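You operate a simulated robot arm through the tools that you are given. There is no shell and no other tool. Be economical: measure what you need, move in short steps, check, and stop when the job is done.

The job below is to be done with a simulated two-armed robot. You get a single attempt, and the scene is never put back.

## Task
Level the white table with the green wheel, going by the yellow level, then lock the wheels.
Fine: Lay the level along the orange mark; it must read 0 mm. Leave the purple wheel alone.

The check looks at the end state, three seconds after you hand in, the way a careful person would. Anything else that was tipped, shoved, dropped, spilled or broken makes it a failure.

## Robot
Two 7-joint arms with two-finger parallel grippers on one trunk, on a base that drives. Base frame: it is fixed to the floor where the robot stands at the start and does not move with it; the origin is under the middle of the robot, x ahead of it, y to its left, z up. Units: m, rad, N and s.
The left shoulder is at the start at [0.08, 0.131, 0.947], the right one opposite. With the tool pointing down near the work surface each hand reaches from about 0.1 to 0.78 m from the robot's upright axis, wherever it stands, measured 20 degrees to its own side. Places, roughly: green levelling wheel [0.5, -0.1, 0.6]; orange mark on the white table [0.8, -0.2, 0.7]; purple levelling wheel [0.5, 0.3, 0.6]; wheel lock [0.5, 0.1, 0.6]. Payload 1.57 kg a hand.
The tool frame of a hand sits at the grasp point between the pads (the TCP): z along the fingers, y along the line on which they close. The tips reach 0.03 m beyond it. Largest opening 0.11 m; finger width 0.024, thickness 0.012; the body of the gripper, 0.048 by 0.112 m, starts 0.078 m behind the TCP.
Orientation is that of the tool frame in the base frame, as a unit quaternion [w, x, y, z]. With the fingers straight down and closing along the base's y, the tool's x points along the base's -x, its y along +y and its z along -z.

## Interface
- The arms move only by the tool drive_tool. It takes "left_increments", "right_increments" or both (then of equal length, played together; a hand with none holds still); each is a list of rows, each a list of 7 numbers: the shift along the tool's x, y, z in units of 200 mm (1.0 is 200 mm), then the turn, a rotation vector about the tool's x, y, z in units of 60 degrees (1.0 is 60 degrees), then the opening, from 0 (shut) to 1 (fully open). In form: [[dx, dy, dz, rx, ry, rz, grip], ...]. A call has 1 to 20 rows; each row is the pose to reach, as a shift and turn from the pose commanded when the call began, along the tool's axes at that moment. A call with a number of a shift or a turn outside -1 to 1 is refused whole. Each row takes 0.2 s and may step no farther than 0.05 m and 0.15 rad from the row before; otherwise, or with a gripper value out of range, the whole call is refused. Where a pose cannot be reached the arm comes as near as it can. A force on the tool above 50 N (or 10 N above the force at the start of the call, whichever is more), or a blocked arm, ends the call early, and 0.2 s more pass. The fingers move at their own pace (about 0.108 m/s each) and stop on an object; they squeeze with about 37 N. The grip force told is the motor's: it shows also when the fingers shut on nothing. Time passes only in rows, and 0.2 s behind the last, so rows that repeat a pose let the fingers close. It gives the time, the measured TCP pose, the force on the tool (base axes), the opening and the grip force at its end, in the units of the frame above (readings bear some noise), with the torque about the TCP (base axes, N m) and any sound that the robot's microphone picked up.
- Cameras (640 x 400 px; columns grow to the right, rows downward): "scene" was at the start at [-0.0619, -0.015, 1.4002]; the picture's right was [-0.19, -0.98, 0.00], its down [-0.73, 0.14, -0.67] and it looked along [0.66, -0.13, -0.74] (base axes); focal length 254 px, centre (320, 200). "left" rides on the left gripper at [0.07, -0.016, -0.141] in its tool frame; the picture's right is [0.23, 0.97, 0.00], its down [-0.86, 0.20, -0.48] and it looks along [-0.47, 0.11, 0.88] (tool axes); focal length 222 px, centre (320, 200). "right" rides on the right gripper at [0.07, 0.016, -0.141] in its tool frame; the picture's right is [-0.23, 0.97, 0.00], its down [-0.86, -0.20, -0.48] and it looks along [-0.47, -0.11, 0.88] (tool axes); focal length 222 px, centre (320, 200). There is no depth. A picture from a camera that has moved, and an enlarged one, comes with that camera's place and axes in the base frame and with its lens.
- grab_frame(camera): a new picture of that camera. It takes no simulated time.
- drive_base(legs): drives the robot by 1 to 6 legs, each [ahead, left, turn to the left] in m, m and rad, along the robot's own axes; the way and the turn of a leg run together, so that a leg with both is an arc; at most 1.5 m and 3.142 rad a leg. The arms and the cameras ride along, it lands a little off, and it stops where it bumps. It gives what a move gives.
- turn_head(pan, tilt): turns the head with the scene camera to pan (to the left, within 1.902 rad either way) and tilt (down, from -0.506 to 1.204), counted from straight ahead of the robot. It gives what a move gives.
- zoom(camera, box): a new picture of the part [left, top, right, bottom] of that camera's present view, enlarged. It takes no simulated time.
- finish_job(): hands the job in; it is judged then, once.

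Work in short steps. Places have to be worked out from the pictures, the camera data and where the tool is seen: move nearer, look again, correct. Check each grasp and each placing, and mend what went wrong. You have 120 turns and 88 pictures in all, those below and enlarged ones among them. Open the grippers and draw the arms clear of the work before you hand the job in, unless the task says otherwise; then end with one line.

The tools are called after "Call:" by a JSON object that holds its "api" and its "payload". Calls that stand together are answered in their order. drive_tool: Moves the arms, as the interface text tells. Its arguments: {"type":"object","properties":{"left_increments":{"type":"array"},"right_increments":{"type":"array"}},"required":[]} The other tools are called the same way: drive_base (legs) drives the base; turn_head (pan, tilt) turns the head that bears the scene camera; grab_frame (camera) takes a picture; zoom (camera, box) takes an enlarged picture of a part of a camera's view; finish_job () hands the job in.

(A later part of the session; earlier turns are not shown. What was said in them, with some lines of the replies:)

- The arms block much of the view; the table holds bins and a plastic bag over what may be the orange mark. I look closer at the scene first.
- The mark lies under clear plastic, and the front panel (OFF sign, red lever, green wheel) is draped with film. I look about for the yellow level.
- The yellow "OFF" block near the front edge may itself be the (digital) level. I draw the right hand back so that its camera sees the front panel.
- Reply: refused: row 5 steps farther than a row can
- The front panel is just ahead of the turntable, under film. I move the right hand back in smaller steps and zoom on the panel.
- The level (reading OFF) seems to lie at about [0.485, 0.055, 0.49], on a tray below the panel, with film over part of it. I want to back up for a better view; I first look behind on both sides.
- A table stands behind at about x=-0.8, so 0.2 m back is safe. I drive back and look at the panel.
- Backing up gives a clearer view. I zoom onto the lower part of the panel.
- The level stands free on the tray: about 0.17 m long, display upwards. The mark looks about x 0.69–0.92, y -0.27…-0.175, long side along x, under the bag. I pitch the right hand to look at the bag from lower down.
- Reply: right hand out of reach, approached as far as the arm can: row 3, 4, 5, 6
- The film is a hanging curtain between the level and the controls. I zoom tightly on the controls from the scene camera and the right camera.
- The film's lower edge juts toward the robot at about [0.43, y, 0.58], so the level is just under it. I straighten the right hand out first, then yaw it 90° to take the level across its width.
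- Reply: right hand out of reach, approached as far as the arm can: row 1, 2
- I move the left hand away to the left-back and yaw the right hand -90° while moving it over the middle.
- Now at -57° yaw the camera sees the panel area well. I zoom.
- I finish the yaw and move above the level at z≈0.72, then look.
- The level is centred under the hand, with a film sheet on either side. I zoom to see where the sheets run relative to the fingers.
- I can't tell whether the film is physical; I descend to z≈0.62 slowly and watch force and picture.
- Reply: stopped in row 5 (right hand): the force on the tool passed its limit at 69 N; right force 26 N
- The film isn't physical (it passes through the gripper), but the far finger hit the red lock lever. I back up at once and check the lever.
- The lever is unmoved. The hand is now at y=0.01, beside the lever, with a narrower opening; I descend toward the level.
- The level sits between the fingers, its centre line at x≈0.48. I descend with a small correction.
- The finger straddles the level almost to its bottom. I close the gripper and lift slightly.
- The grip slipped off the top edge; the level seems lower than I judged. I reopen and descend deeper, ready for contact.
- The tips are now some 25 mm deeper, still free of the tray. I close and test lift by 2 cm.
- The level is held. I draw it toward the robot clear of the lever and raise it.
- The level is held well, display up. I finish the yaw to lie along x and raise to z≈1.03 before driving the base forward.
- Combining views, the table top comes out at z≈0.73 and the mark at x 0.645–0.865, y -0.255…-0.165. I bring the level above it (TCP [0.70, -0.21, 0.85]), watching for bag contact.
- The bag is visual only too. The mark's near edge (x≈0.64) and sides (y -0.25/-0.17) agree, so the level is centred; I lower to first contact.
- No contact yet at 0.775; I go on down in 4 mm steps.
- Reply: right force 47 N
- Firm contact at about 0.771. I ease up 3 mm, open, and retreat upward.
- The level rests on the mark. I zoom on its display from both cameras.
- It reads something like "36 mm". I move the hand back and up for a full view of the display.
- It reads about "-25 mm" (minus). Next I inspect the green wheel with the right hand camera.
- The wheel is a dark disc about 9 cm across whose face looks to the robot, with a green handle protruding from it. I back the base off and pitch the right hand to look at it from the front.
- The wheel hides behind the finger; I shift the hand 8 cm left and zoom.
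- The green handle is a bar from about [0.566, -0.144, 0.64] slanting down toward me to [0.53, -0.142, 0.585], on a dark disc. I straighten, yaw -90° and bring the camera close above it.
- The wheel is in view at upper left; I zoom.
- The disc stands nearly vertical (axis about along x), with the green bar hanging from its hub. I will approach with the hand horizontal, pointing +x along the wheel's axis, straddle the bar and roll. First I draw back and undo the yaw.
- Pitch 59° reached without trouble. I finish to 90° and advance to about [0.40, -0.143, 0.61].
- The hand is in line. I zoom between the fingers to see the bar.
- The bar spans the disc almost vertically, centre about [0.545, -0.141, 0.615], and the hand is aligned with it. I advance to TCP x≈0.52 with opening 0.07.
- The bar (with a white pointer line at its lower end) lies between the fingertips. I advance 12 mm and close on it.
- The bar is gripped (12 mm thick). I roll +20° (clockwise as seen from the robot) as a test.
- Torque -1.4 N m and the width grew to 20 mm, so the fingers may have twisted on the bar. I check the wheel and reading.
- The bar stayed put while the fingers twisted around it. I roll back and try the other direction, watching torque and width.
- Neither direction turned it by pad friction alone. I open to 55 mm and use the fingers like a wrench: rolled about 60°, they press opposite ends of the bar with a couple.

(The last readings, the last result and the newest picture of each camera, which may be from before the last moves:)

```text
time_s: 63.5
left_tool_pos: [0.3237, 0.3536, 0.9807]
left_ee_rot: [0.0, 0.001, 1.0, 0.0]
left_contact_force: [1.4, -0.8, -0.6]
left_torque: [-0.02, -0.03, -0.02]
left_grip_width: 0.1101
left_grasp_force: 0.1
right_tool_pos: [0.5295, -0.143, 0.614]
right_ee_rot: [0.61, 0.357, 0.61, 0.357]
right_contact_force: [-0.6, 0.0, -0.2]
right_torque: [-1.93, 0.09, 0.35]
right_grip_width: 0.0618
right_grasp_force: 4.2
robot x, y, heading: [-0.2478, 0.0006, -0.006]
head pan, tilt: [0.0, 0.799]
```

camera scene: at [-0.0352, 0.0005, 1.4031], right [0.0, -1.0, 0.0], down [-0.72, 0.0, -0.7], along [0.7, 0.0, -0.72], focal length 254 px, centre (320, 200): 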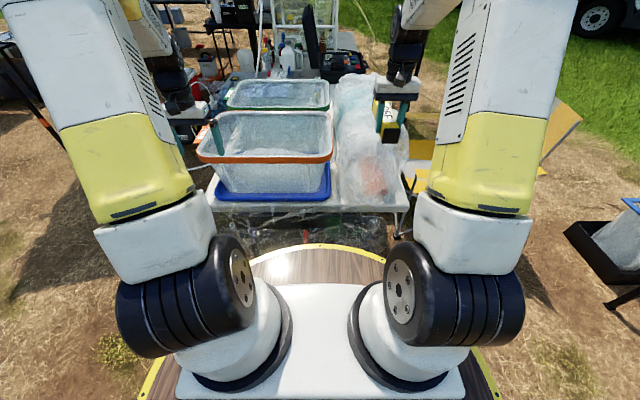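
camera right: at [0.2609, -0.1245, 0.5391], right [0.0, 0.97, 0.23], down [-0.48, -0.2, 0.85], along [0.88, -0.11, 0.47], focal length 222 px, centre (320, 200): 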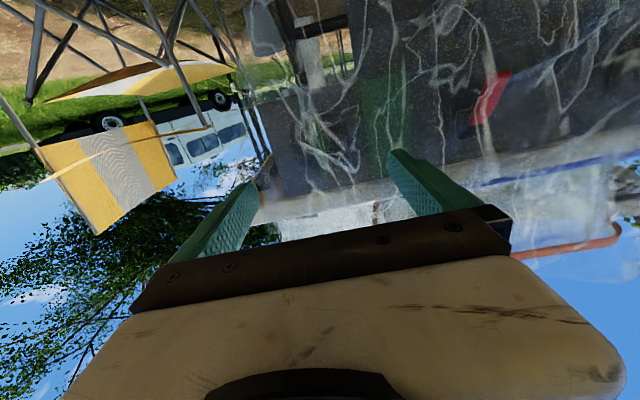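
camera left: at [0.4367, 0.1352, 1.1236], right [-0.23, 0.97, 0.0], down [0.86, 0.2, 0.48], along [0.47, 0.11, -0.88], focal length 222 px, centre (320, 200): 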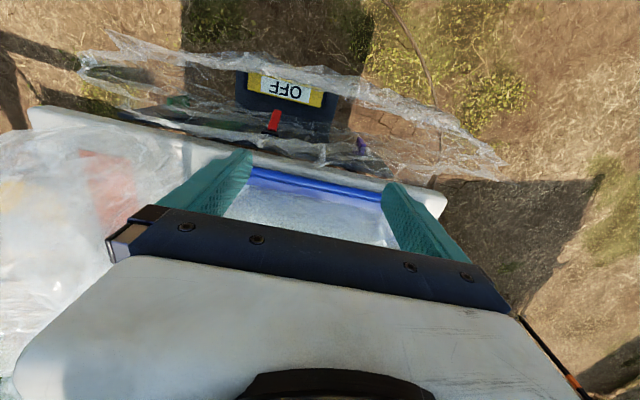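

Contact with torque 1.9 N m at 61°. I roll 12° further and look at the bar.

Call:
{"api": "drive_tool", "payload": {"right_increments": [[0, 0, 0, 0, 0, 0.07, 0.5], [0, 0, 0, 0, 0, 0.14, 0.5], [0, 0, 0, 0, 0, 0.21, 0.5]]}}

Call:
{"api": "grab_frame", "payload": {"camera": "right"}}

```text
time_s: 64.3
left_tool_pos: [0.3237, 0.3555, 0.9807]
left_ee_rot: [0.0, 0.0, 1.0, 0.0]
left_contact_force: [0.2, -0.1, 0.9]
left_torque: [-0.01, 0.01, -0.01]
left_grip_width: 0.11
left_grasp_force: 0.1
right_tool_pos: [0.5286, -0.1371, 0.6127]
right_ee_rot: [0.564, 0.422, 0.57, 0.424]
right_contact_force: [5.6, 30.4, -14.5]
right_torque: [-1.34, 0.35, 0.2]
right_grip_width: 0.0674
right_grasp_force: 7.0
robot x, y, heading: [-0.2464, 0.0005, 0.002]
head pan, tilt: [0.0, 0.799]
```

```text
22 pictures are left
camera right: at [0.3866, -0.0661, 0.6073], right [0.0, 0.06, 1.0], down [-0.47, -0.88, 0.05], along [0.88, -0.47, 0.02], focal length 222 px, centre (320, 200)
```

right: 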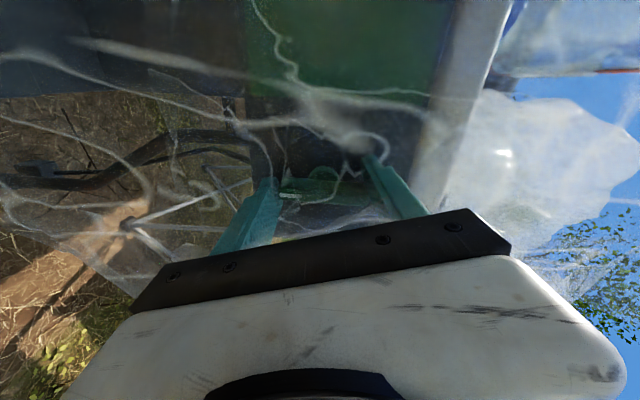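

The bar still did not move at ~2 N m, in either direction, so perhaps the lock is engaged. I withdraw, unroll, and inspect the red lever up close.

Call:
{"api": "drive_tool", "payload": {"right_increments": [[0, 0, 0, 0, 0, -0.1, 0.6], [0, 0, -0.1, 0, 0, -0.15, 0.8], [0, 0, -0.3, 0, 0, -0.25, 1], [0, 0, -0.45, 0, 0, -0.38, 1], [0, 0, -0.6, 0, 0, -0.51, 1], [0, 0, -0.65, 0, 0, -0.64, 1], [0, 0, -0.65, 0, 0, -0.77, 1], [0, 0, -0.65, 0, 0, -0.9, 1], [0, 0, -0.65, 0, 0, -1.0, 1]]}}

Call:
{"api": "drive_tool", "payload": {"right_increments": [[0, 0.2, 0, 0, 0, -0.12, 1], [0, 0.4, 0, 0, 0, -0.23, 1], [0, 0.6, 0, 0, 0, -0.23, 1], [0, 0.75, 0, 0, 0, -0.23, 1]]}}

Call:
{"api": "grab_frame", "payload": {"camera": "right"}}

```text
time_s: 66.3
left_tool_pos: [0.3245, 0.353, 0.9807]
left_ee_rot: [0.0, 0.002, 1.0, 0.0]
left_contact_force: [-0.4, 0.4, 0.0]
left_torque: [0.02, 0.0, 0.03]
left_grip_width: 0.1099
left_grasp_force: 0.1
right_tool_pos: [0.3991, -0.1429, 0.6136]
right_ee_rot: [0.703, 0.082, 0.702, 0.08]
right_contact_force: [-1.0, -1.2, -0.3]
right_torque: [0.0, 0.03, 0.02]
right_grip_width: 0.11
right_grasp_force: 0.1
robot x, y, heading: [-0.2463, 0.0015, -0.005]
head pan, tilt: [0.0, 0.799]
```

```text
time_s: 67.3
left_tool_pos: [0.3237, 0.3525, 0.9819]
left_ee_rot: [0.0, 0.0, 1.0, 0.0]
left_contact_force: [0.4, -0.4, 0.4]
left_torque: [0.04, 0.0, 0.01]
left_grip_width: 0.1101
left_grasp_force: 0.0
right_tool_pos: [0.3978, 0.0022, 0.6472]
right_ee_rot: [0.707, -0.003, 0.707, -0.004]
right_contact_force: [0.4, 0.6, -0.2]
right_torque: [0.0, 0.05, 0.0]
right_grip_width: 0.1101
right_grasp_force: 0.0
robot x, y, heading: [-0.246, 0.0038, -0.001]
head pan, tilt: [0.0, 0.799]
```

```text
21 pictures are left
camera right: at [0.2564, 0.0187, 0.5773], right [0.0, 0.98, 0.22], down [-0.48, -0.19, 0.86], along [0.88, -0.11, 0.47], focal length 222 px, centre (320, 200)
```

right: 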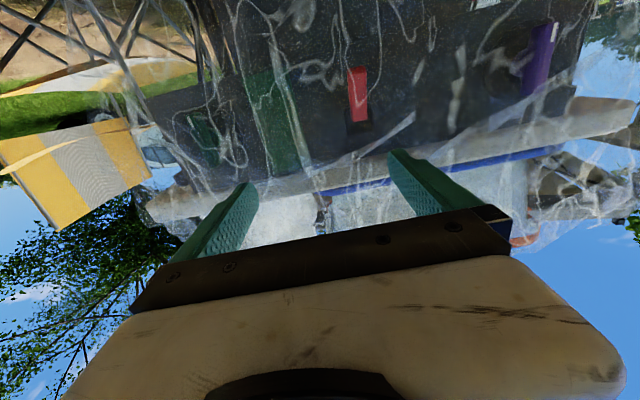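

Call:
{"api": "zoom", "payload": {"camera": "right", "box": [170, 20, 600, 190]}}

```text
1.49 times, centred on (385, 105) of right
camera zoom: at [0.2564, 0.0187, 0.5773], right [0.0, 0.98, 0.22], down [-0.48, -0.19, 0.86], along [0.88, -0.11, 0.47], focal length 331 px, centre (223, 341)
```

zoom: 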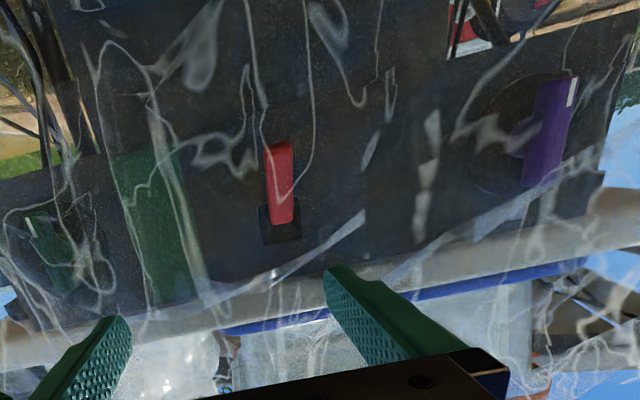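

The panel is plain: wheels with pointer bars and a red lever hanging from a black pivot at about z 0.645, unchanged since the start. The lever seems to be at "locked", so I grip its lower part to swing it up; pads closing along y let it pivot.

Call:
{"api": "drive_tool", "payload": {"right_increments": [[0.1, 0.1, 0, 0, 0, 0, 0.6], [0.2, 0.2, 0.1, 0, 0, 0, 0.5], [0.275, 0.264, 0.25, 0, 0, 0, 0.5], [0.275, 0.264, 0.4, 0, 0, 0, 0.5], [0.275, 0.264, 0.52, 0, 0, 0, 0.5], [0.275, 0.264, 0.62, 0, 0, 0, 0.5], [0.275, 0.264, 0.62, 0, 0, 0, 0.2], [0.275, 0.264, 0.62, 0, 0, 0, 0], [0.275, 0.264, 0.62, 0, 0, 0, 0], [0.275, 0.264, 0.62, 0, 0, 0, 0]]}}

Call:
{"api": "zoom", "payload": {"camera": "right", "box": [200, 20, 460, 220]}}

```text
time_s: 69.5
left_tool_pos: [0.324, 0.352, 0.9807]
left_ee_rot: [0.001, 0.001, 1.0, 0.0]
left_contact_force: [-0.1, 0.1, 0.1]
left_torque: [0.02, -0.02, 0.0]
left_grip_width: 0.1101
left_grasp_force: 0.0
right_tool_pos: [0.5235, 0.0566, 0.5945]
right_ee_rot: [0.707, -0.001, 0.707, -0.004]
right_contact_force: [3.8, 0.3, -1.6]
right_torque: [0.61, 0.21, -0.17]
right_grip_width: 0.0193
right_grasp_force: 33.4
robot x, y, heading: [-0.2471, 0.0021, -0.002]
head pan, tilt: [0.0, 0.799]
```

```text
2.00 times, centred on (330, 120) of right
camera zoom: at [0.3829, 0.0729, 0.5229], right [0.0, 0.98, 0.22], down [-0.48, -0.19, 0.86], along [0.88, -0.11, 0.47], focal length 444 px, centre (300, 360)
```

zoom: 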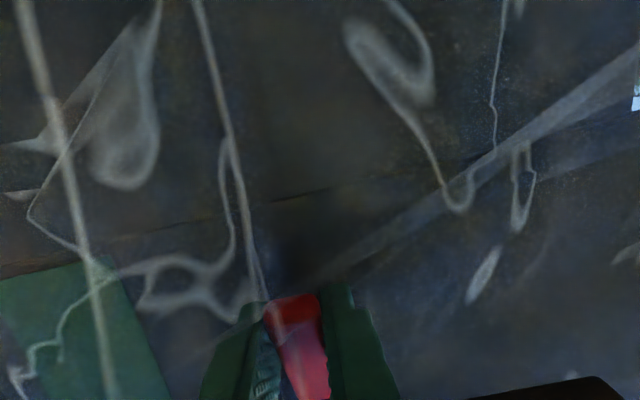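

The lever is held. I swing it outward and up along an arc about its pivot.

Call:
{"api": "drive_tool", "payload": {"right_increments": [[-0.04, 0, -0.05, 0, 0, 0, 0], [-0.1, 0, -0.095, 0, 0, 0, 0], [-0.175, 0, -0.125, 0, 0, 0, 0], [-0.25, 0, -0.135, 0, 0, 0, 0]]}}

Call:
{"api": "zoom", "payload": {"camera": "right", "box": [200, 20, 460, 220]}}

```text
time_s: 70.5
left_tool_pos: [0.3242, 0.3526, 0.9798]
left_ee_rot: [0.0, 0.001, 1.0, 0.0]
left_contact_force: [0.1, 0.1, -0.3]
left_torque: [-0.01, -0.02, 0.02]
left_grip_width: 0.1103
left_grasp_force: 0.0
right_tool_pos: [0.494, 0.0573, 0.6409]
right_ee_rot: [0.704, -0.003, 0.71, -0.004]
right_contact_force: [-4.2, -0.2, -21.7]
right_torque: [0.13, 1.29, -0.21]
right_grip_width: 0.0196
right_grasp_force: 33.5
robot x, y, heading: [-0.2456, 0.0029, -0.002]
head pan, tilt: [0.0, 0.799]
```

```text
2.00 times, centred on (330, 120) of right
camera zoom: at [0.3529, 0.0726, 0.5708], right [0.0, 0.98, 0.22], down [-0.47, -0.19, 0.86], along [0.88, -0.1, 0.46], focal length 444 px, centre (300, 360)
```

zoom: 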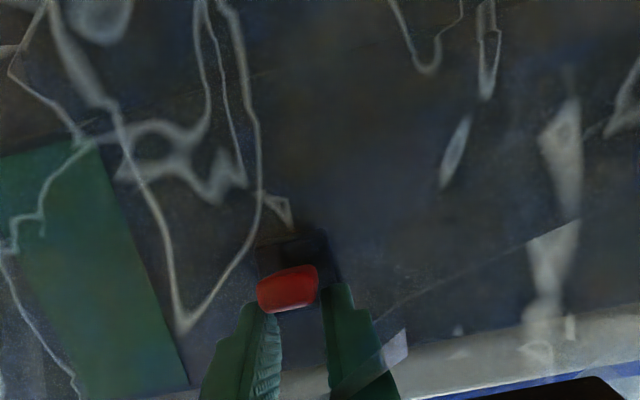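

The lever swung to horizontal with moderate resistance. I go on upward to its other end.

Call:
{"api": "drive_tool", "payload": {"right_increments": [[-0.075, 0, 0.01, 0, 0, 0, 0], [-0.15, 0, 0.04, 0, 0, 0, 0], [-0.21, 0, 0.085, 0, 0, 0, 0], [-0.255, 0, 0.145, 0, 0, 0, 0]]}}

Call:
{"api": "zoom", "payload": {"camera": "right", "box": [200, 20, 460, 220]}}

```text
time_s: 71.5
left_tool_pos: [0.3237, 0.3527, 0.9813]
left_ee_rot: [-0.001, 0.002, 1.0, 0.0]
left_contact_force: [-0.6, -0.8, 0.8]
left_torque: [0.02, -0.01, -0.02]
left_grip_width: 0.1101
left_grasp_force: 0.0
right_tool_pos: [0.5257, 0.056, 0.694]
right_ee_rot: [0.708, -0.002, 0.707, -0.002]
right_contact_force: [-0.1, 0.5, 0.2]
right_torque: [-0.02, 0.01, -0.01]
right_grip_width: 0.0
right_grasp_force: 21.3
robot x, y, heading: [-0.2454, 0.0023, -0.001]
head pan, tilt: [0.0, 0.799]
```

```text
2.00 times, centred on (330, 120) of right
camera zoom: at [0.3852, 0.0718, 0.6231], right [0.0, 0.98, 0.22], down [-0.48, -0.19, 0.86], along [0.88, -0.11, 0.47], focal length 444 px, centre (300, 360)
```

zoom: 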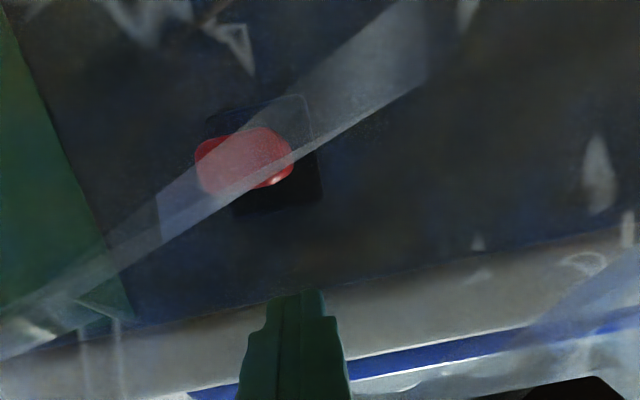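

The lever's other stop is horizontal (sticking out): that should be "unlocked". I go back to the green bar, grip it and try rolling again.

Call:
{"api": "drive_tool", "payload": {"right_increments": [[0, 0, -0.2, 0, 0, 0, 0], [0, 0, -0.4, 0, 0, 0, 0], [0, -0.1, -0.6, 0, 0, 0, 0.3], [0.1, -0.3, -0.63, 0, 0, 0, 0.65], [0.2, -0.5, -0.63, 0, 0, 0, 0.65], [0.3, -0.7, -0.63, 0, 0, 0, 0.65], [0.3975, -0.85, -0.63, 0, 0, 0, 0.65], [0.3975, -0.993, -0.63, 0, 0, 0, 0.65], [0.3975, -0.993, -0.45, 0, 0, 0, 0.65], [0.3975, -0.993, -0.28, 0, 0, 0, 0.65], [0.3975, -0.993, -0.12, 0, 0, 0, 0.65], [0.3975, -0.993, 0.02, 0, 0, 0, 0.65], [0.3975, -0.993, 0.02, 0, 0, 0, 0.3], [0.3975, -0.993, 0.02, 0, 0, 0, 0], [0.3975, -0.993, 0.02, 0, 0, 0, 0], [0.3975, -0.993, 0.02, 0, 0, 0, 0]]}}

Call:
{"api": "drive_tool", "payload": {"right_increments": [[0, 0, 0, 0, 0, 0.08, 0], [0, 0, 0, 0, 0, 0.16, 0], [0, 0, 0, 0, 0, 0.24, 0], [0, 0, 0, 0, 0, 0.33, 0]]}}

```text
time_s: 74.9
left_tool_pos: [0.324, 0.3531, 0.9808]
left_ee_rot: [0.001, 0.0, 1.0, -0.001]
left_contact_force: [-0.3, 0.8, 0.1]
left_torque: [0.01, 0.0, -0.01]
left_grip_width: 0.1101
left_grasp_force: 0.1
right_tool_pos: [0.5279, -0.1427, 0.6143]
right_ee_rot: [0.707, -0.002, 0.707, -0.002]
right_contact_force: [6.7, 7.8, -3.6]
right_torque: [0.01, 0.35, 0.16]
right_grip_width: 0.0117
right_grasp_force: 29.3
robot x, y, heading: [-0.2466, 0.0027, -0.003]
head pan, tilt: [0.0, 0.799]
```

```text
time_s: 75.9
left_tool_pos: [0.3234, 0.353, 0.9809]
left_ee_rot: [0.0, 0.001, 1.0, 0.0]
left_contact_force: [-0.8, -0.3, 0.2]
left_torque: [-0.05, -0.02, 0.01]
left_grip_width: 0.1099
left_grasp_force: 0.0
right_tool_pos: [0.5281, -0.1435, 0.614]
right_ee_rot: [0.696, 0.12, 0.698, 0.118]
right_contact_force: [-3.8, 7.6, -2.7]
right_torque: [0.01, 0.4, 0.54]
right_grip_width: 0.0117
right_grasp_force: 29.2
robot x, y, heading: [-0.2447, -0.001, 0.002]
head pan, tilt: [0.0, 0.799]
```

Unlocked: the wheel followed 20° with little torque. I read the level.

Call:
{"api": "zoom", "payload": {"camera": "scene", "box": [345, 108, 390, 155]}}

```text
8.51 times, centred on (368, 132) of scene
camera zoom: at [-0.3057, 0.0009, 1.4031], right [0.0, -1.0, 0.0], down [-0.72, 0.0, -0.7], along [0.7, 0.0, -0.72], focal length 2158 px, centre (-84, 783)
```

zoom: 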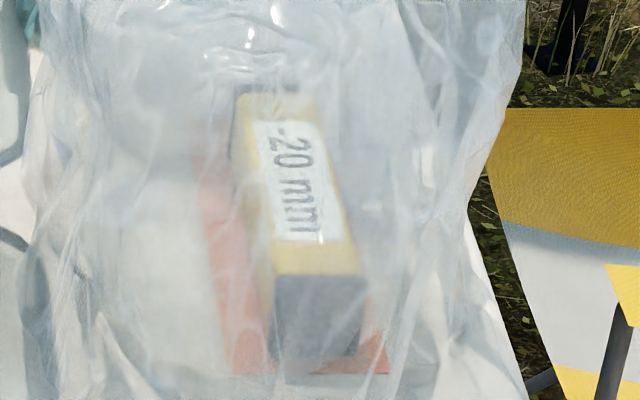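

It reads -20 mm (from -25), so +20° gave about +5 mm: right direction, about 80° more. I roll +58° more.

Call:
{"api": "drive_tool", "payload": {"right_increments": [[0, 0, 0, 0, 0, 0.1, 0], [0, 0, 0, 0, 0, 0.2, 0], [0, 0, 0, 0, 0, 0.3, 0], [0, 0, 0, 0, 0, 0.4, 0], [0, 0, 0, 0, 0, 0.5, 0], [0, 0, 0, 0, 0, 0.6, 0], [0, 0, 0, 0, 0, 0.7, 0], [0, 0, 0, 0, 0, 0.8, 0], [0, 0, 0, 0, 0, 0.9, 0], [0, 0, 0, 0, 0, 0.97, 0]]}}

Call:
{"api": "zoom", "payload": {"camera": "scene", "box": [345, 108, 390, 155]}}

```text
time_s: 78.1
left_tool_pos: [0.3237, 0.3524, 0.9812]
left_ee_rot: [-0.001, 0.002, 1.0, 0.0]
left_contact_force: [0.4, -1.2, 0.3]
left_torque: [-0.02, -0.01, -0.05]
left_grip_width: 0.1103
left_grasp_force: 0.0
right_tool_pos: [0.5285, -0.1438, 0.6159]
right_ee_rot: [0.551, 0.445, 0.551, 0.442]
right_contact_force: [-20.2, 2.6, -8.1]
right_torque: [-0.01, -0.13, 0.39]
right_grip_width: 0.0122
right_grasp_force: 29.2
robot x, y, heading: [-0.2481, -0.0014, -0.005]
head pan, tilt: [0.0, 0.799]
```

```text
8.51 times, centred on (368, 132) of scene
camera zoom: at [-0.3059, 0.0006, 1.4031], right [0.0, -1.0, 0.0], down [-0.72, 0.0, -0.7], along [0.7, 0.0, -0.72], focal length 2158 px, centre (-84, 783)
```

zoom: 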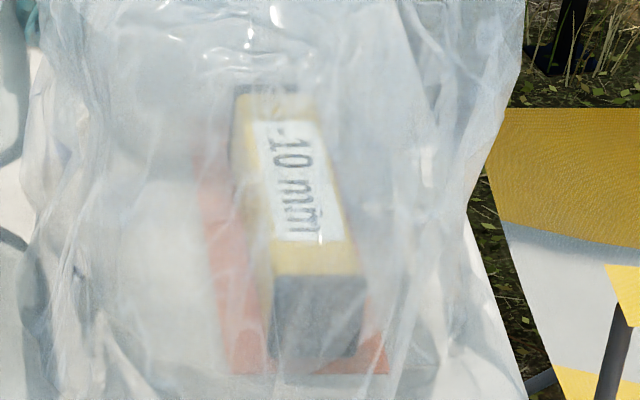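

It reads -10 mm at roll 78°. I go on, +30° more, watching for reach limits.

Call:
{"api": "drive_tool", "payload": {"right_increments": [[0, 0, -0.01, 0, 0, 0.1, 0], [0, 0, -0.01, 0, 0, 0.2, 0], [0, 0, -0.01, 0, 0, 0.3, 0], [0, 0, -0.01, 0, 0, 0.4, 0], [0, 0, -0.01, 0, 0, 0.5, 0]]}}

Call:
{"api": "zoom", "payload": {"camera": "scene", "box": [345, 108, 390, 155]}}

```text
time_s: 79.3
left_tool_pos: [0.3256, 0.3528, 0.9808]
left_ee_rot: [-0.001, 0.001, 1.0, 0.0]
left_contact_force: [0.6, -0.5, -0.2]
left_torque: [0.01, -0.01, -0.04]
left_grip_width: 0.1101
left_grasp_force: 0.1
right_tool_pos: [0.5292, -0.1435, 0.6152]
right_ee_rot: [0.418, 0.571, 0.418, 0.57]
right_contact_force: [26.2, 9.6, -24.2]
right_torque: [-0.05, 0.08, 0.07]
right_grip_width: 0.0122
right_grasp_force: 28.7
robot x, y, heading: [-0.2447, 0.0034, -0.001]
head pan, tilt: [0.0, 0.799]
```

```text
8.51 times, centred on (368, 132) of scene
camera zoom: at [-0.3039, 0.0007, 1.4031], right [0.0, -1.0, 0.0], down [-0.72, 0.0, -0.7], along [0.7, 0.0, -0.72], focal length 2158 px, centre (-84, 783)
```

zoom: 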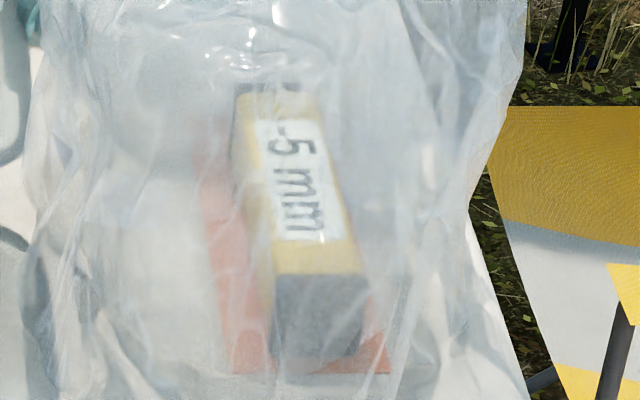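

It reads -5 mm; the rate is about 5.9°/mm, so ~29.5° remain. I continue with a small relief shift for the side force.

Call:
{"api": "drive_tool", "payload": {"right_increments": [[-0.004, -0.01, 0.005, 0, 0, 0.1, 0], [-0.004, -0.014, 0.01, 0, 0, 0.2, 0], [-0.004, -0.014, 0.01, 0, 0, 0.3, 0], [-0.004, -0.014, 0.01, 0, 0, 0.4, 0], [-0.004, -0.014, 0.01, 0, 0, 0.49, 0]]}}

Call:
{"api": "zoom", "payload": {"camera": "scene", "box": [345, 108, 390, 155]}}

```text
time_s: 80.5
left_tool_pos: [0.3222, 0.3538, 0.9822]
left_ee_rot: [0.0, 0.001, 1.0, 0.0]
left_contact_force: [-0.1, -0.7, -0.8]
left_torque: [-0.01, 0.01, 0.02]
left_grip_width: 0.1102
left_grasp_force: 0.0
right_tool_pos: [0.5284, -0.1442, 0.6148]
right_ee_rot: [0.26, 0.657, 0.259, 0.658]
right_contact_force: [-22.9, 4.0, 14.5]
right_torque: [-0.02, 0.09, 0.54]
right_grip_width: 0.0121
right_grasp_force: 29.1
robot x, y, heading: [-0.2467, 0.0012, -0.004]
head pan, tilt: [0.0, 0.799]
```

```text
8.51 times, centred on (368, 132) of scene
camera zoom: at [-0.3069, 0.0008, 1.403], right [0.0, -1.0, 0.0], down [-0.72, 0.0, -0.7], along [0.7, 0.0, -0.72], focal length 2158 px, centre (-84, 783)
```

zoom: 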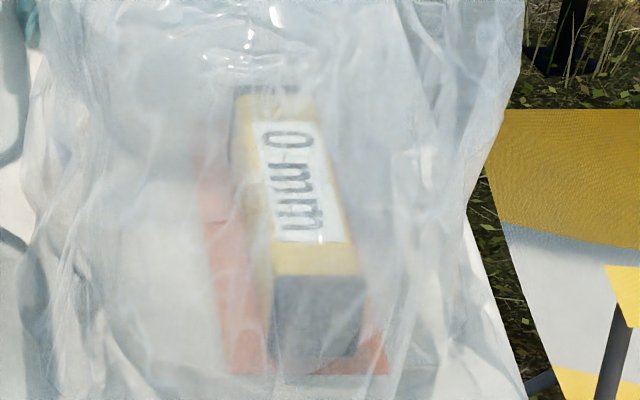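

It reads 0 mm. I release the bar, withdraw straight back, and unroll.

Call:
{"api": "drive_tool", "payload": {"right_increments": [[0, 0, 0, 0, 0, 0, 0.3], [0, 0, 0, 0, 0, 0, 0.5], [0, 0, -0.1, 0, 0, 0, 0.6], [0, 0, -0.3, 0, 0, 0, 0.6], [0, 0, -0.5, 0, 0, -0.1, 0.6], [0, 0, -0.65, 0, 0, -0.2, 0.6], [0, 0, -0.65, 0, 0, -0.34, 0.6], [0, 0, -0.65, 0, 0, -0.48, 0.6], [0, 0, -0.65, 0, 0, -0.62, 0.6], [0, 0, -0.65, 0, 0, -0.76, 0.6], [0, 0, -0.65, 0, 0, -0.9, 0.6], [0, 0, -0.65, 0, 0, -1.0, 0.6]]}}

Call:
{"api": "drive_tool", "payload": {"right_increments": [[0, 0, 0, 0, 0, -0.14, 0.6], [0, 0, 0, 0, 0, -0.28, 0.6], [0, 0, 0, 0, 0, -0.42, 0.6], [0, 0, 0, 0, 0, -0.56, 0.6], [0, 0, 0, 0, 0, -0.7, 0.6], [0, 0, 0, 0, 0, -0.84, 0.6], [0, 0, 0, 0, 0, -0.98, 0.6]]}}

Call:
{"api": "zoom", "payload": {"camera": "scene", "box": [345, 108, 390, 155]}}

```text
time_s: 83.1
left_tool_pos: [0.323, 0.3524, 0.9806]
left_ee_rot: [0.0, 0.0, 1.0, 0.0]
left_contact_force: [1.0, -0.1, -0.5]
left_torque: [-0.02, 0.01, -0.01]
left_grip_width: 0.1101
left_grasp_force: 0.1
right_tool_pos: [0.3987, -0.1428, 0.613]
right_ee_rot: [0.555, 0.44, 0.553, 0.439]
right_contact_force: [0.0, 0.5, -0.2]
right_torque: [0.0, 0.01, 0.0]
right_grip_width: 0.0661
right_grasp_force: 0.0
robot x, y, heading: [-0.2487, 0.0049, -0.006]
head pan, tilt: [0.0, 0.799]
```

```text
time_s: 84.7
left_tool_pos: [0.3243, 0.3533, 0.9814]
left_ee_rot: [0.0, 0.001, 1.0, 0.0]
left_contact_force: [-0.4, -0.3, -1.0]
left_torque: [0.06, 0.02, 0.01]
left_grip_width: 0.1102
left_grasp_force: 0.0
right_tool_pos: [0.3993, -0.1447, 0.6125]
right_ee_rot: [0.698, 0.111, 0.698, 0.111]
right_contact_force: [0.0, 0.4, -0.1]
right_torque: [0.0, 0.01, -0.03]
right_grip_width: 0.0662
right_grasp_force: 0.0
robot x, y, heading: [-0.2457, -0.0033, 0.003]
head pan, tilt: [0.0, 0.799]
```

```text
8.51 times, centred on (368, 132) of scene
camera zoom: at [-0.3057, 0.0005, 1.4031], right [0.0, -1.0, 0.0], down [-0.72, 0.0, -0.7], along [0.7, 0.0, -0.72], focal length 2158 px, centre (-84, 783)
```

zoom: 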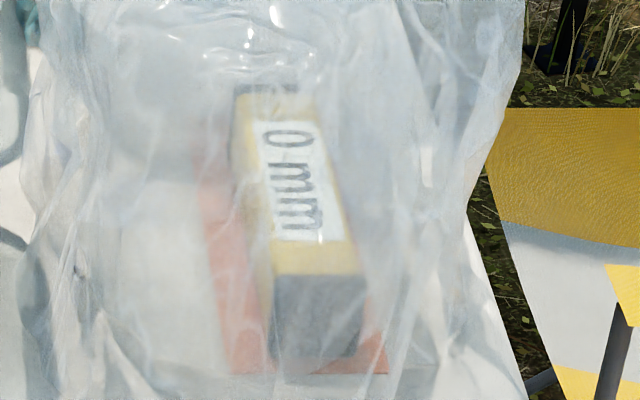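

Still 0 mm. Now I go to the lever, grip it as before at its horizontal position, and swing it back down.

Call:
{"api": "drive_tool", "payload": {"right_increments": [[0.02, 0.1, -0.05, 0, 0, -0.1, 0.6], [0.05, 0.3, -0.08, 0, 0, -0.2, 0.6], [0.09, 0.5, -0.08, 0, 0, -0.302, 0.6], [0.13, 0.7, -0.08, 0, 0, -0.302, 0.6], [0.16, 0.87, -0.08, 0, 0, -0.302, 0.6], [0.1765, 1.0, -0.08, 0, 0, -0.302, 0.6]]}}

Call:
{"api": "zoom", "payload": {"camera": "right", "box": [220, 60, 440, 230]}}

```text
time_s: 86.1
left_tool_pos: [0.3236, 0.3528, 0.9813]
left_ee_rot: [0.0, 0.001, 1.0, 0.001]
left_contact_force: [-0.1, -0.9, -0.5]
left_torque: [-0.01, 0.01, 0.02]
left_grip_width: 0.1102
left_grasp_force: 0.1
right_tool_pos: [0.3838, 0.0598, 0.6412]
right_ee_rot: [0.707, 0.001, 0.707, -0.001]
right_contact_force: [-1.0, -0.3, 0.4]
right_torque: [-0.02, -0.01, 0.07]
right_grip_width: 0.0658
right_grasp_force: 0.1
robot x, y, heading: [-0.248, -0.0028, -0.004]
head pan, tilt: [0.0, 0.799]
```

```text
2.35 times, centred on (330, 145) of right
camera zoom: at [0.2423, 0.0758, 0.5707], right [0.0, 0.97, 0.23], down [-0.48, -0.2, 0.85], along [0.88, -0.11, 0.47], focal length 523 px, centre (296, 329)
```

zoom: 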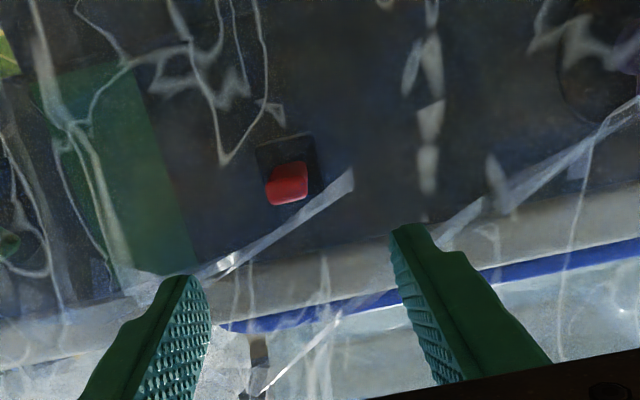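

The lever tip is at about [0.485, 0.058, 0.63]. I advance over it, close, and swing down along the reverse arc.

Call:
{"api": "drive_tool", "payload": {"right_increments": [[0.02, 0, 0.15, 0, 0, 0, 0.6], [0.04, 0, 0.3, 0, 0, 0, 0.6], [0.04, 0, 0.43, 0, 0, 0, 0.6], [0.04, 0, 0.54, 0, 0, 0, 0.6], [0.04, 0, 0.54, 0, 0, 0, 0.3], [0.04, 0, 0.54, 0, 0, 0, 0], [0.04, 0, 0.54, 0, 0, 0, 0], [0.04, 0, 0.54, 0, 0, 0, 0]]}}

Call:
{"api": "drive_tool", "payload": {"right_increments": [[0.06, 0, 0.005, 0, 0, 0, 0], [0.12, 0, 0.025, 0, 0, 0, 0], [0.17, 0, 0.06, 0, 0, 0, 0], [0.22, 0, 0.12, 0, 0, 0, 0], [0.24, 0, 0.16, 0, 0, 0, 0]]}}

Call:
{"api": "zoom", "payload": {"camera": "right", "box": [220, 60, 440, 230]}}

```text
time_s: 87.9
left_tool_pos: [0.3235, 0.3523, 0.981]
left_ee_rot: [0.0, 0.001, 1.0, -0.001]
left_contact_force: [-0.4, 0.1, 0.6]
left_torque: [-0.01, -0.01, 0.04]
left_grip_width: 0.11
left_grasp_force: 0.0
right_tool_pos: [0.4898, 0.0576, 0.6347]
right_ee_rot: [0.707, 0.002, 0.707, -0.001]
right_contact_force: [1.5, -15.5, -0.3]
right_torque: [-0.16, 0.01, 0.26]
right_grip_width: 0.0199
right_grasp_force: 34.0
robot x, y, heading: [-0.2489, 0.0, -0.006]
head pan, tilt: [0.0, 0.799]
```

```text
time_s: 89.1
left_tool_pos: [0.3249, 0.3535, 0.981]
left_ee_rot: [0.0, 0.001, 1.0, -0.001]
left_contact_force: [-1.0, -0.5, 0.9]
left_torque: [0.01, -0.01, -0.03]
left_grip_width: 0.11
left_grasp_force: 0.0
right_tool_pos: [0.5203, 0.0569, 0.5826]
right_ee_rot: [0.704, 0.001, 0.71, -0.001]
right_contact_force: [-30.4, -21.1, -13.4]
right_torque: [-0.04, -0.67, -0.09]
right_grip_width: 0.0199
right_grasp_force: 33.4
robot x, y, heading: [-0.2452, -0.0012, -0.003]
head pan, tilt: [0.0, 0.799]
```

```text
2.35 times, centred on (330, 145) of right
camera zoom: at [0.3786, 0.0734, 0.5132], right [0.0, 0.97, 0.23], down [-0.47, -0.2, 0.86], along [0.88, -0.11, 0.46], focal length 523 px, centre (296, 329)
```

zoom: 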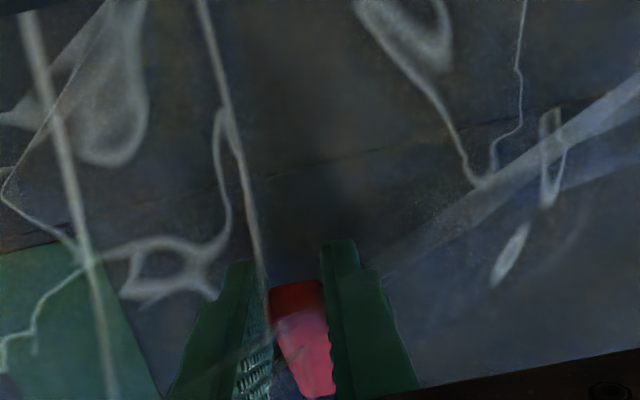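

The lever is down and pressing at its stop, same as in the beginning. I give it a last small push, release, and withdraw.

Call:
{"api": "drive_tool", "payload": {"right_increments": [[0.0, 0, 0.02, 0, 0, 0, 0], [0.0, 0, 0.02, 0, 0, 0, 0]]}}

Call:
{"api": "drive_tool", "payload": {"right_increments": [[0, 0, 0, 0, 0, 0, 0.3], [0, 0, 0, 0, 0, 0, 0.6], [0, 0, -0.1, 0, 0, 0, 0.6], [0, 0, -0.3, 0, 0, 0, 0.6], [0, 0, -0.5, 0, 0, 0, 0.6], [0, 0, -0.7, 0, 0, 0, 0.6]]}}

Call:
{"api": "zoom", "payload": {"camera": "right", "box": [170, 10, 600, 200]}}

Call:
{"api": "zoom", "payload": {"camera": "scene", "box": [345, 108, 390, 155]}}

```text
time_s: 89.7
left_tool_pos: [0.3234, 0.3531, 0.9807]
left_ee_rot: [0.0, 0.002, 1.0, 0.0]
left_contact_force: [-0.7, -0.7, 0.0]
left_torque: [0.0, -0.01, 0.04]
left_grip_width: 0.11
left_grasp_force: 0.1
right_tool_pos: [0.5266, 0.0563, 0.5856]
right_ee_rot: [0.706, 0.002, 0.708, -0.001]
right_contact_force: [-26.6, -22.6, -13.0]
right_torque: [-0.25, 0.14, 0.14]
right_grip_width: 0.0197
right_grasp_force: 33.7
robot x, y, heading: [-0.2456, 0.0008, -0.002]
head pan, tilt: [0.0, 0.799]
```

```text
time_s: 91.1
left_tool_pos: [0.3235, 0.3528, 0.9814]
left_ee_rot: [-0.001, 0.001, 1.0, 0.0]
left_contact_force: [0.6, 0.5, -0.2]
left_torque: [-0.04, 0.02, 0.0]
left_grip_width: 0.1099
left_grasp_force: 0.0
right_tool_pos: [0.3859, 0.0577, 0.587]
right_ee_rot: [0.708, 0.002, 0.707, 0.0]
right_contact_force: [0.7, 0.1, 0.0]
right_torque: [0.02, 0.0, 0.04]
right_grip_width: 0.0661
right_grasp_force: 0.2
robot x, y, heading: [-0.2519, -0.0012, -0.001]
head pan, tilt: [0.0, 0.799]
```

```text
1.49 times, centred on (385, 105) of right
camera zoom: at [0.2449, 0.0742, 0.5162], right [0.0, 0.97, 0.23], down [-0.48, -0.2, 0.85], along [0.88, -0.11, 0.47], focal length 331 px, centre (223, 341)
```

zoom: 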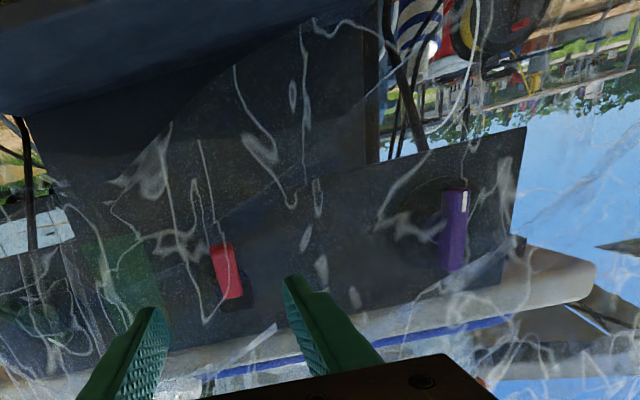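

```text
8.51 times, centred on (368, 132) of scene
camera zoom: at [-0.3056, 0.0007, 1.4031], right [0.0, -1.0, 0.0], down [-0.72, 0.0, -0.7], along [0.7, 0.0, -0.72], focal length 2158 px, centre (-84, 783)
```

zoom: 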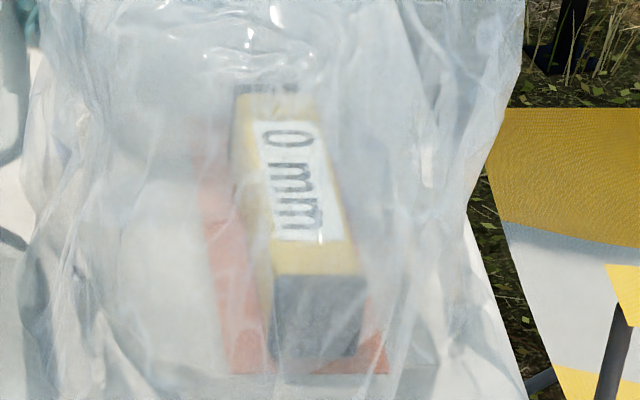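

Lever down (locked), level on the mark reading 0 mm, purple wheel untouched. I open and draw the right hand further back.

Call:
{"api": "drive_tool", "payload": {"right_increments": [[0, -0.1, -0.2, 0, 0, 0, 1], [0, -0.3, -0.4, 0, 0, 0, 1], [0, -0.5, -0.5, 0, 0, 0, 1], [0, -0.7, -0.5, 0, 0, 0, 1]]}}

Call:
{"api": "grab_frame", "payload": {"camera": "scene"}}

```text
refused: row 2 steps farther than a row can; nothing moved
```

```text
7 pictures are left
camera scene: at [-0.3056, 0.0007, 1.4031], right [0.0, -1.0, 0.0], down [-0.72, 0.0, -0.7], along [0.7, 0.0, -0.72], focal length 254 px, centre (320, 200)
```

scene: 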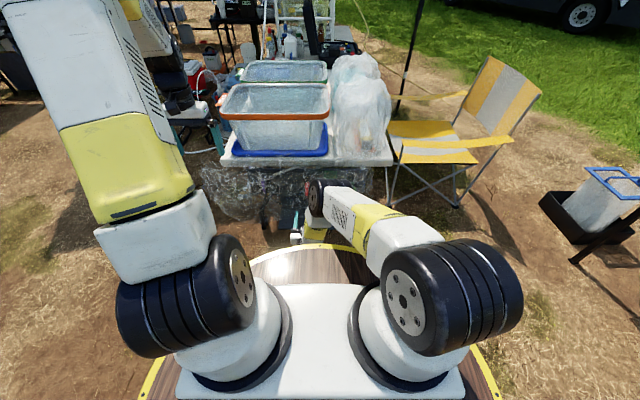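

The step was too long; the scene looks undisturbed. I retreat in smaller steps.

Call:
{"api": "drive_tool", "payload": {"right_increments": [[0, -0.05, -0.15, 0, 0, 0, 1], [0, -0.15, -0.3, 0, 0, 0, 1], [0, -0.3, -0.4, 0, 0, 0, 1], [0, -0.5, -0.45, 0, 0, 0, 1], [0, -0.7, -0.45, 0, 0, 0, 1]]}}

Call:
{"api": "zoom", "payload": {"camera": "scene", "box": [230, 100, 410, 220]}}

```text
time_s: 92.3
left_tool_pos: [0.3239, 0.3535, 0.9826]
left_ee_rot: [0.0, 0.001, 1.0, 0.0]
left_contact_force: [0.4, 0.2, 0.0]
left_torque: [0.0, 0.03, 0.01]
left_grip_width: 0.1101
left_grasp_force: 0.1
right_tool_pos: [0.2985, -0.0825, 0.5859]
right_ee_rot: [0.707, 0.001, 0.707, 0.001]
right_contact_force: [0.0, 0.4, 0.2]
right_torque: [0.0, 0.03, -0.01]
right_grip_width: 0.11
right_grasp_force: 0.2
robot x, y, heading: [-0.2454, -0.0024, -0.003]
head pan, tilt: [0.0, 0.799]
```

```text
3.33 times, centred on (320, 160) of scene
camera zoom: at [-0.3057, 0.0009, 1.4031], right [0.0, -1.0, 0.0], down [-0.72, 0.0, -0.7], along [0.7, 0.0, -0.72], focal length 845 px, centre (320, 333)
```

zoom: 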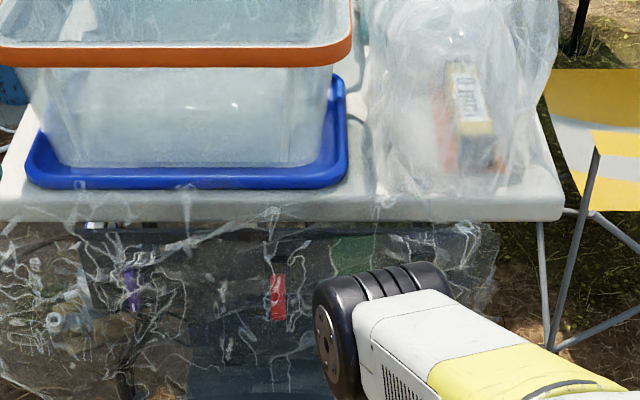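

All is in place: the level lies on the mark at 0 mm, the lever is down, and the hands are clear. I hand in.

Call:
{"api": "finish_job", "payload": {}}

```text
The job is handed in.
```

I levelled the table with the green wheel until the yellow level, lying along the orange mark, read 0 mm. I then put the red lever back down to lock the wheels, and the level still read 0 mm; the purple wheel was left alone. I took lever-down as locked because the green wheel would not turn with it down, as it was at the start, and turned freely once I raised it. Early on, a finger hit that lever with about 69 N, but it looked unmoved afterwards.
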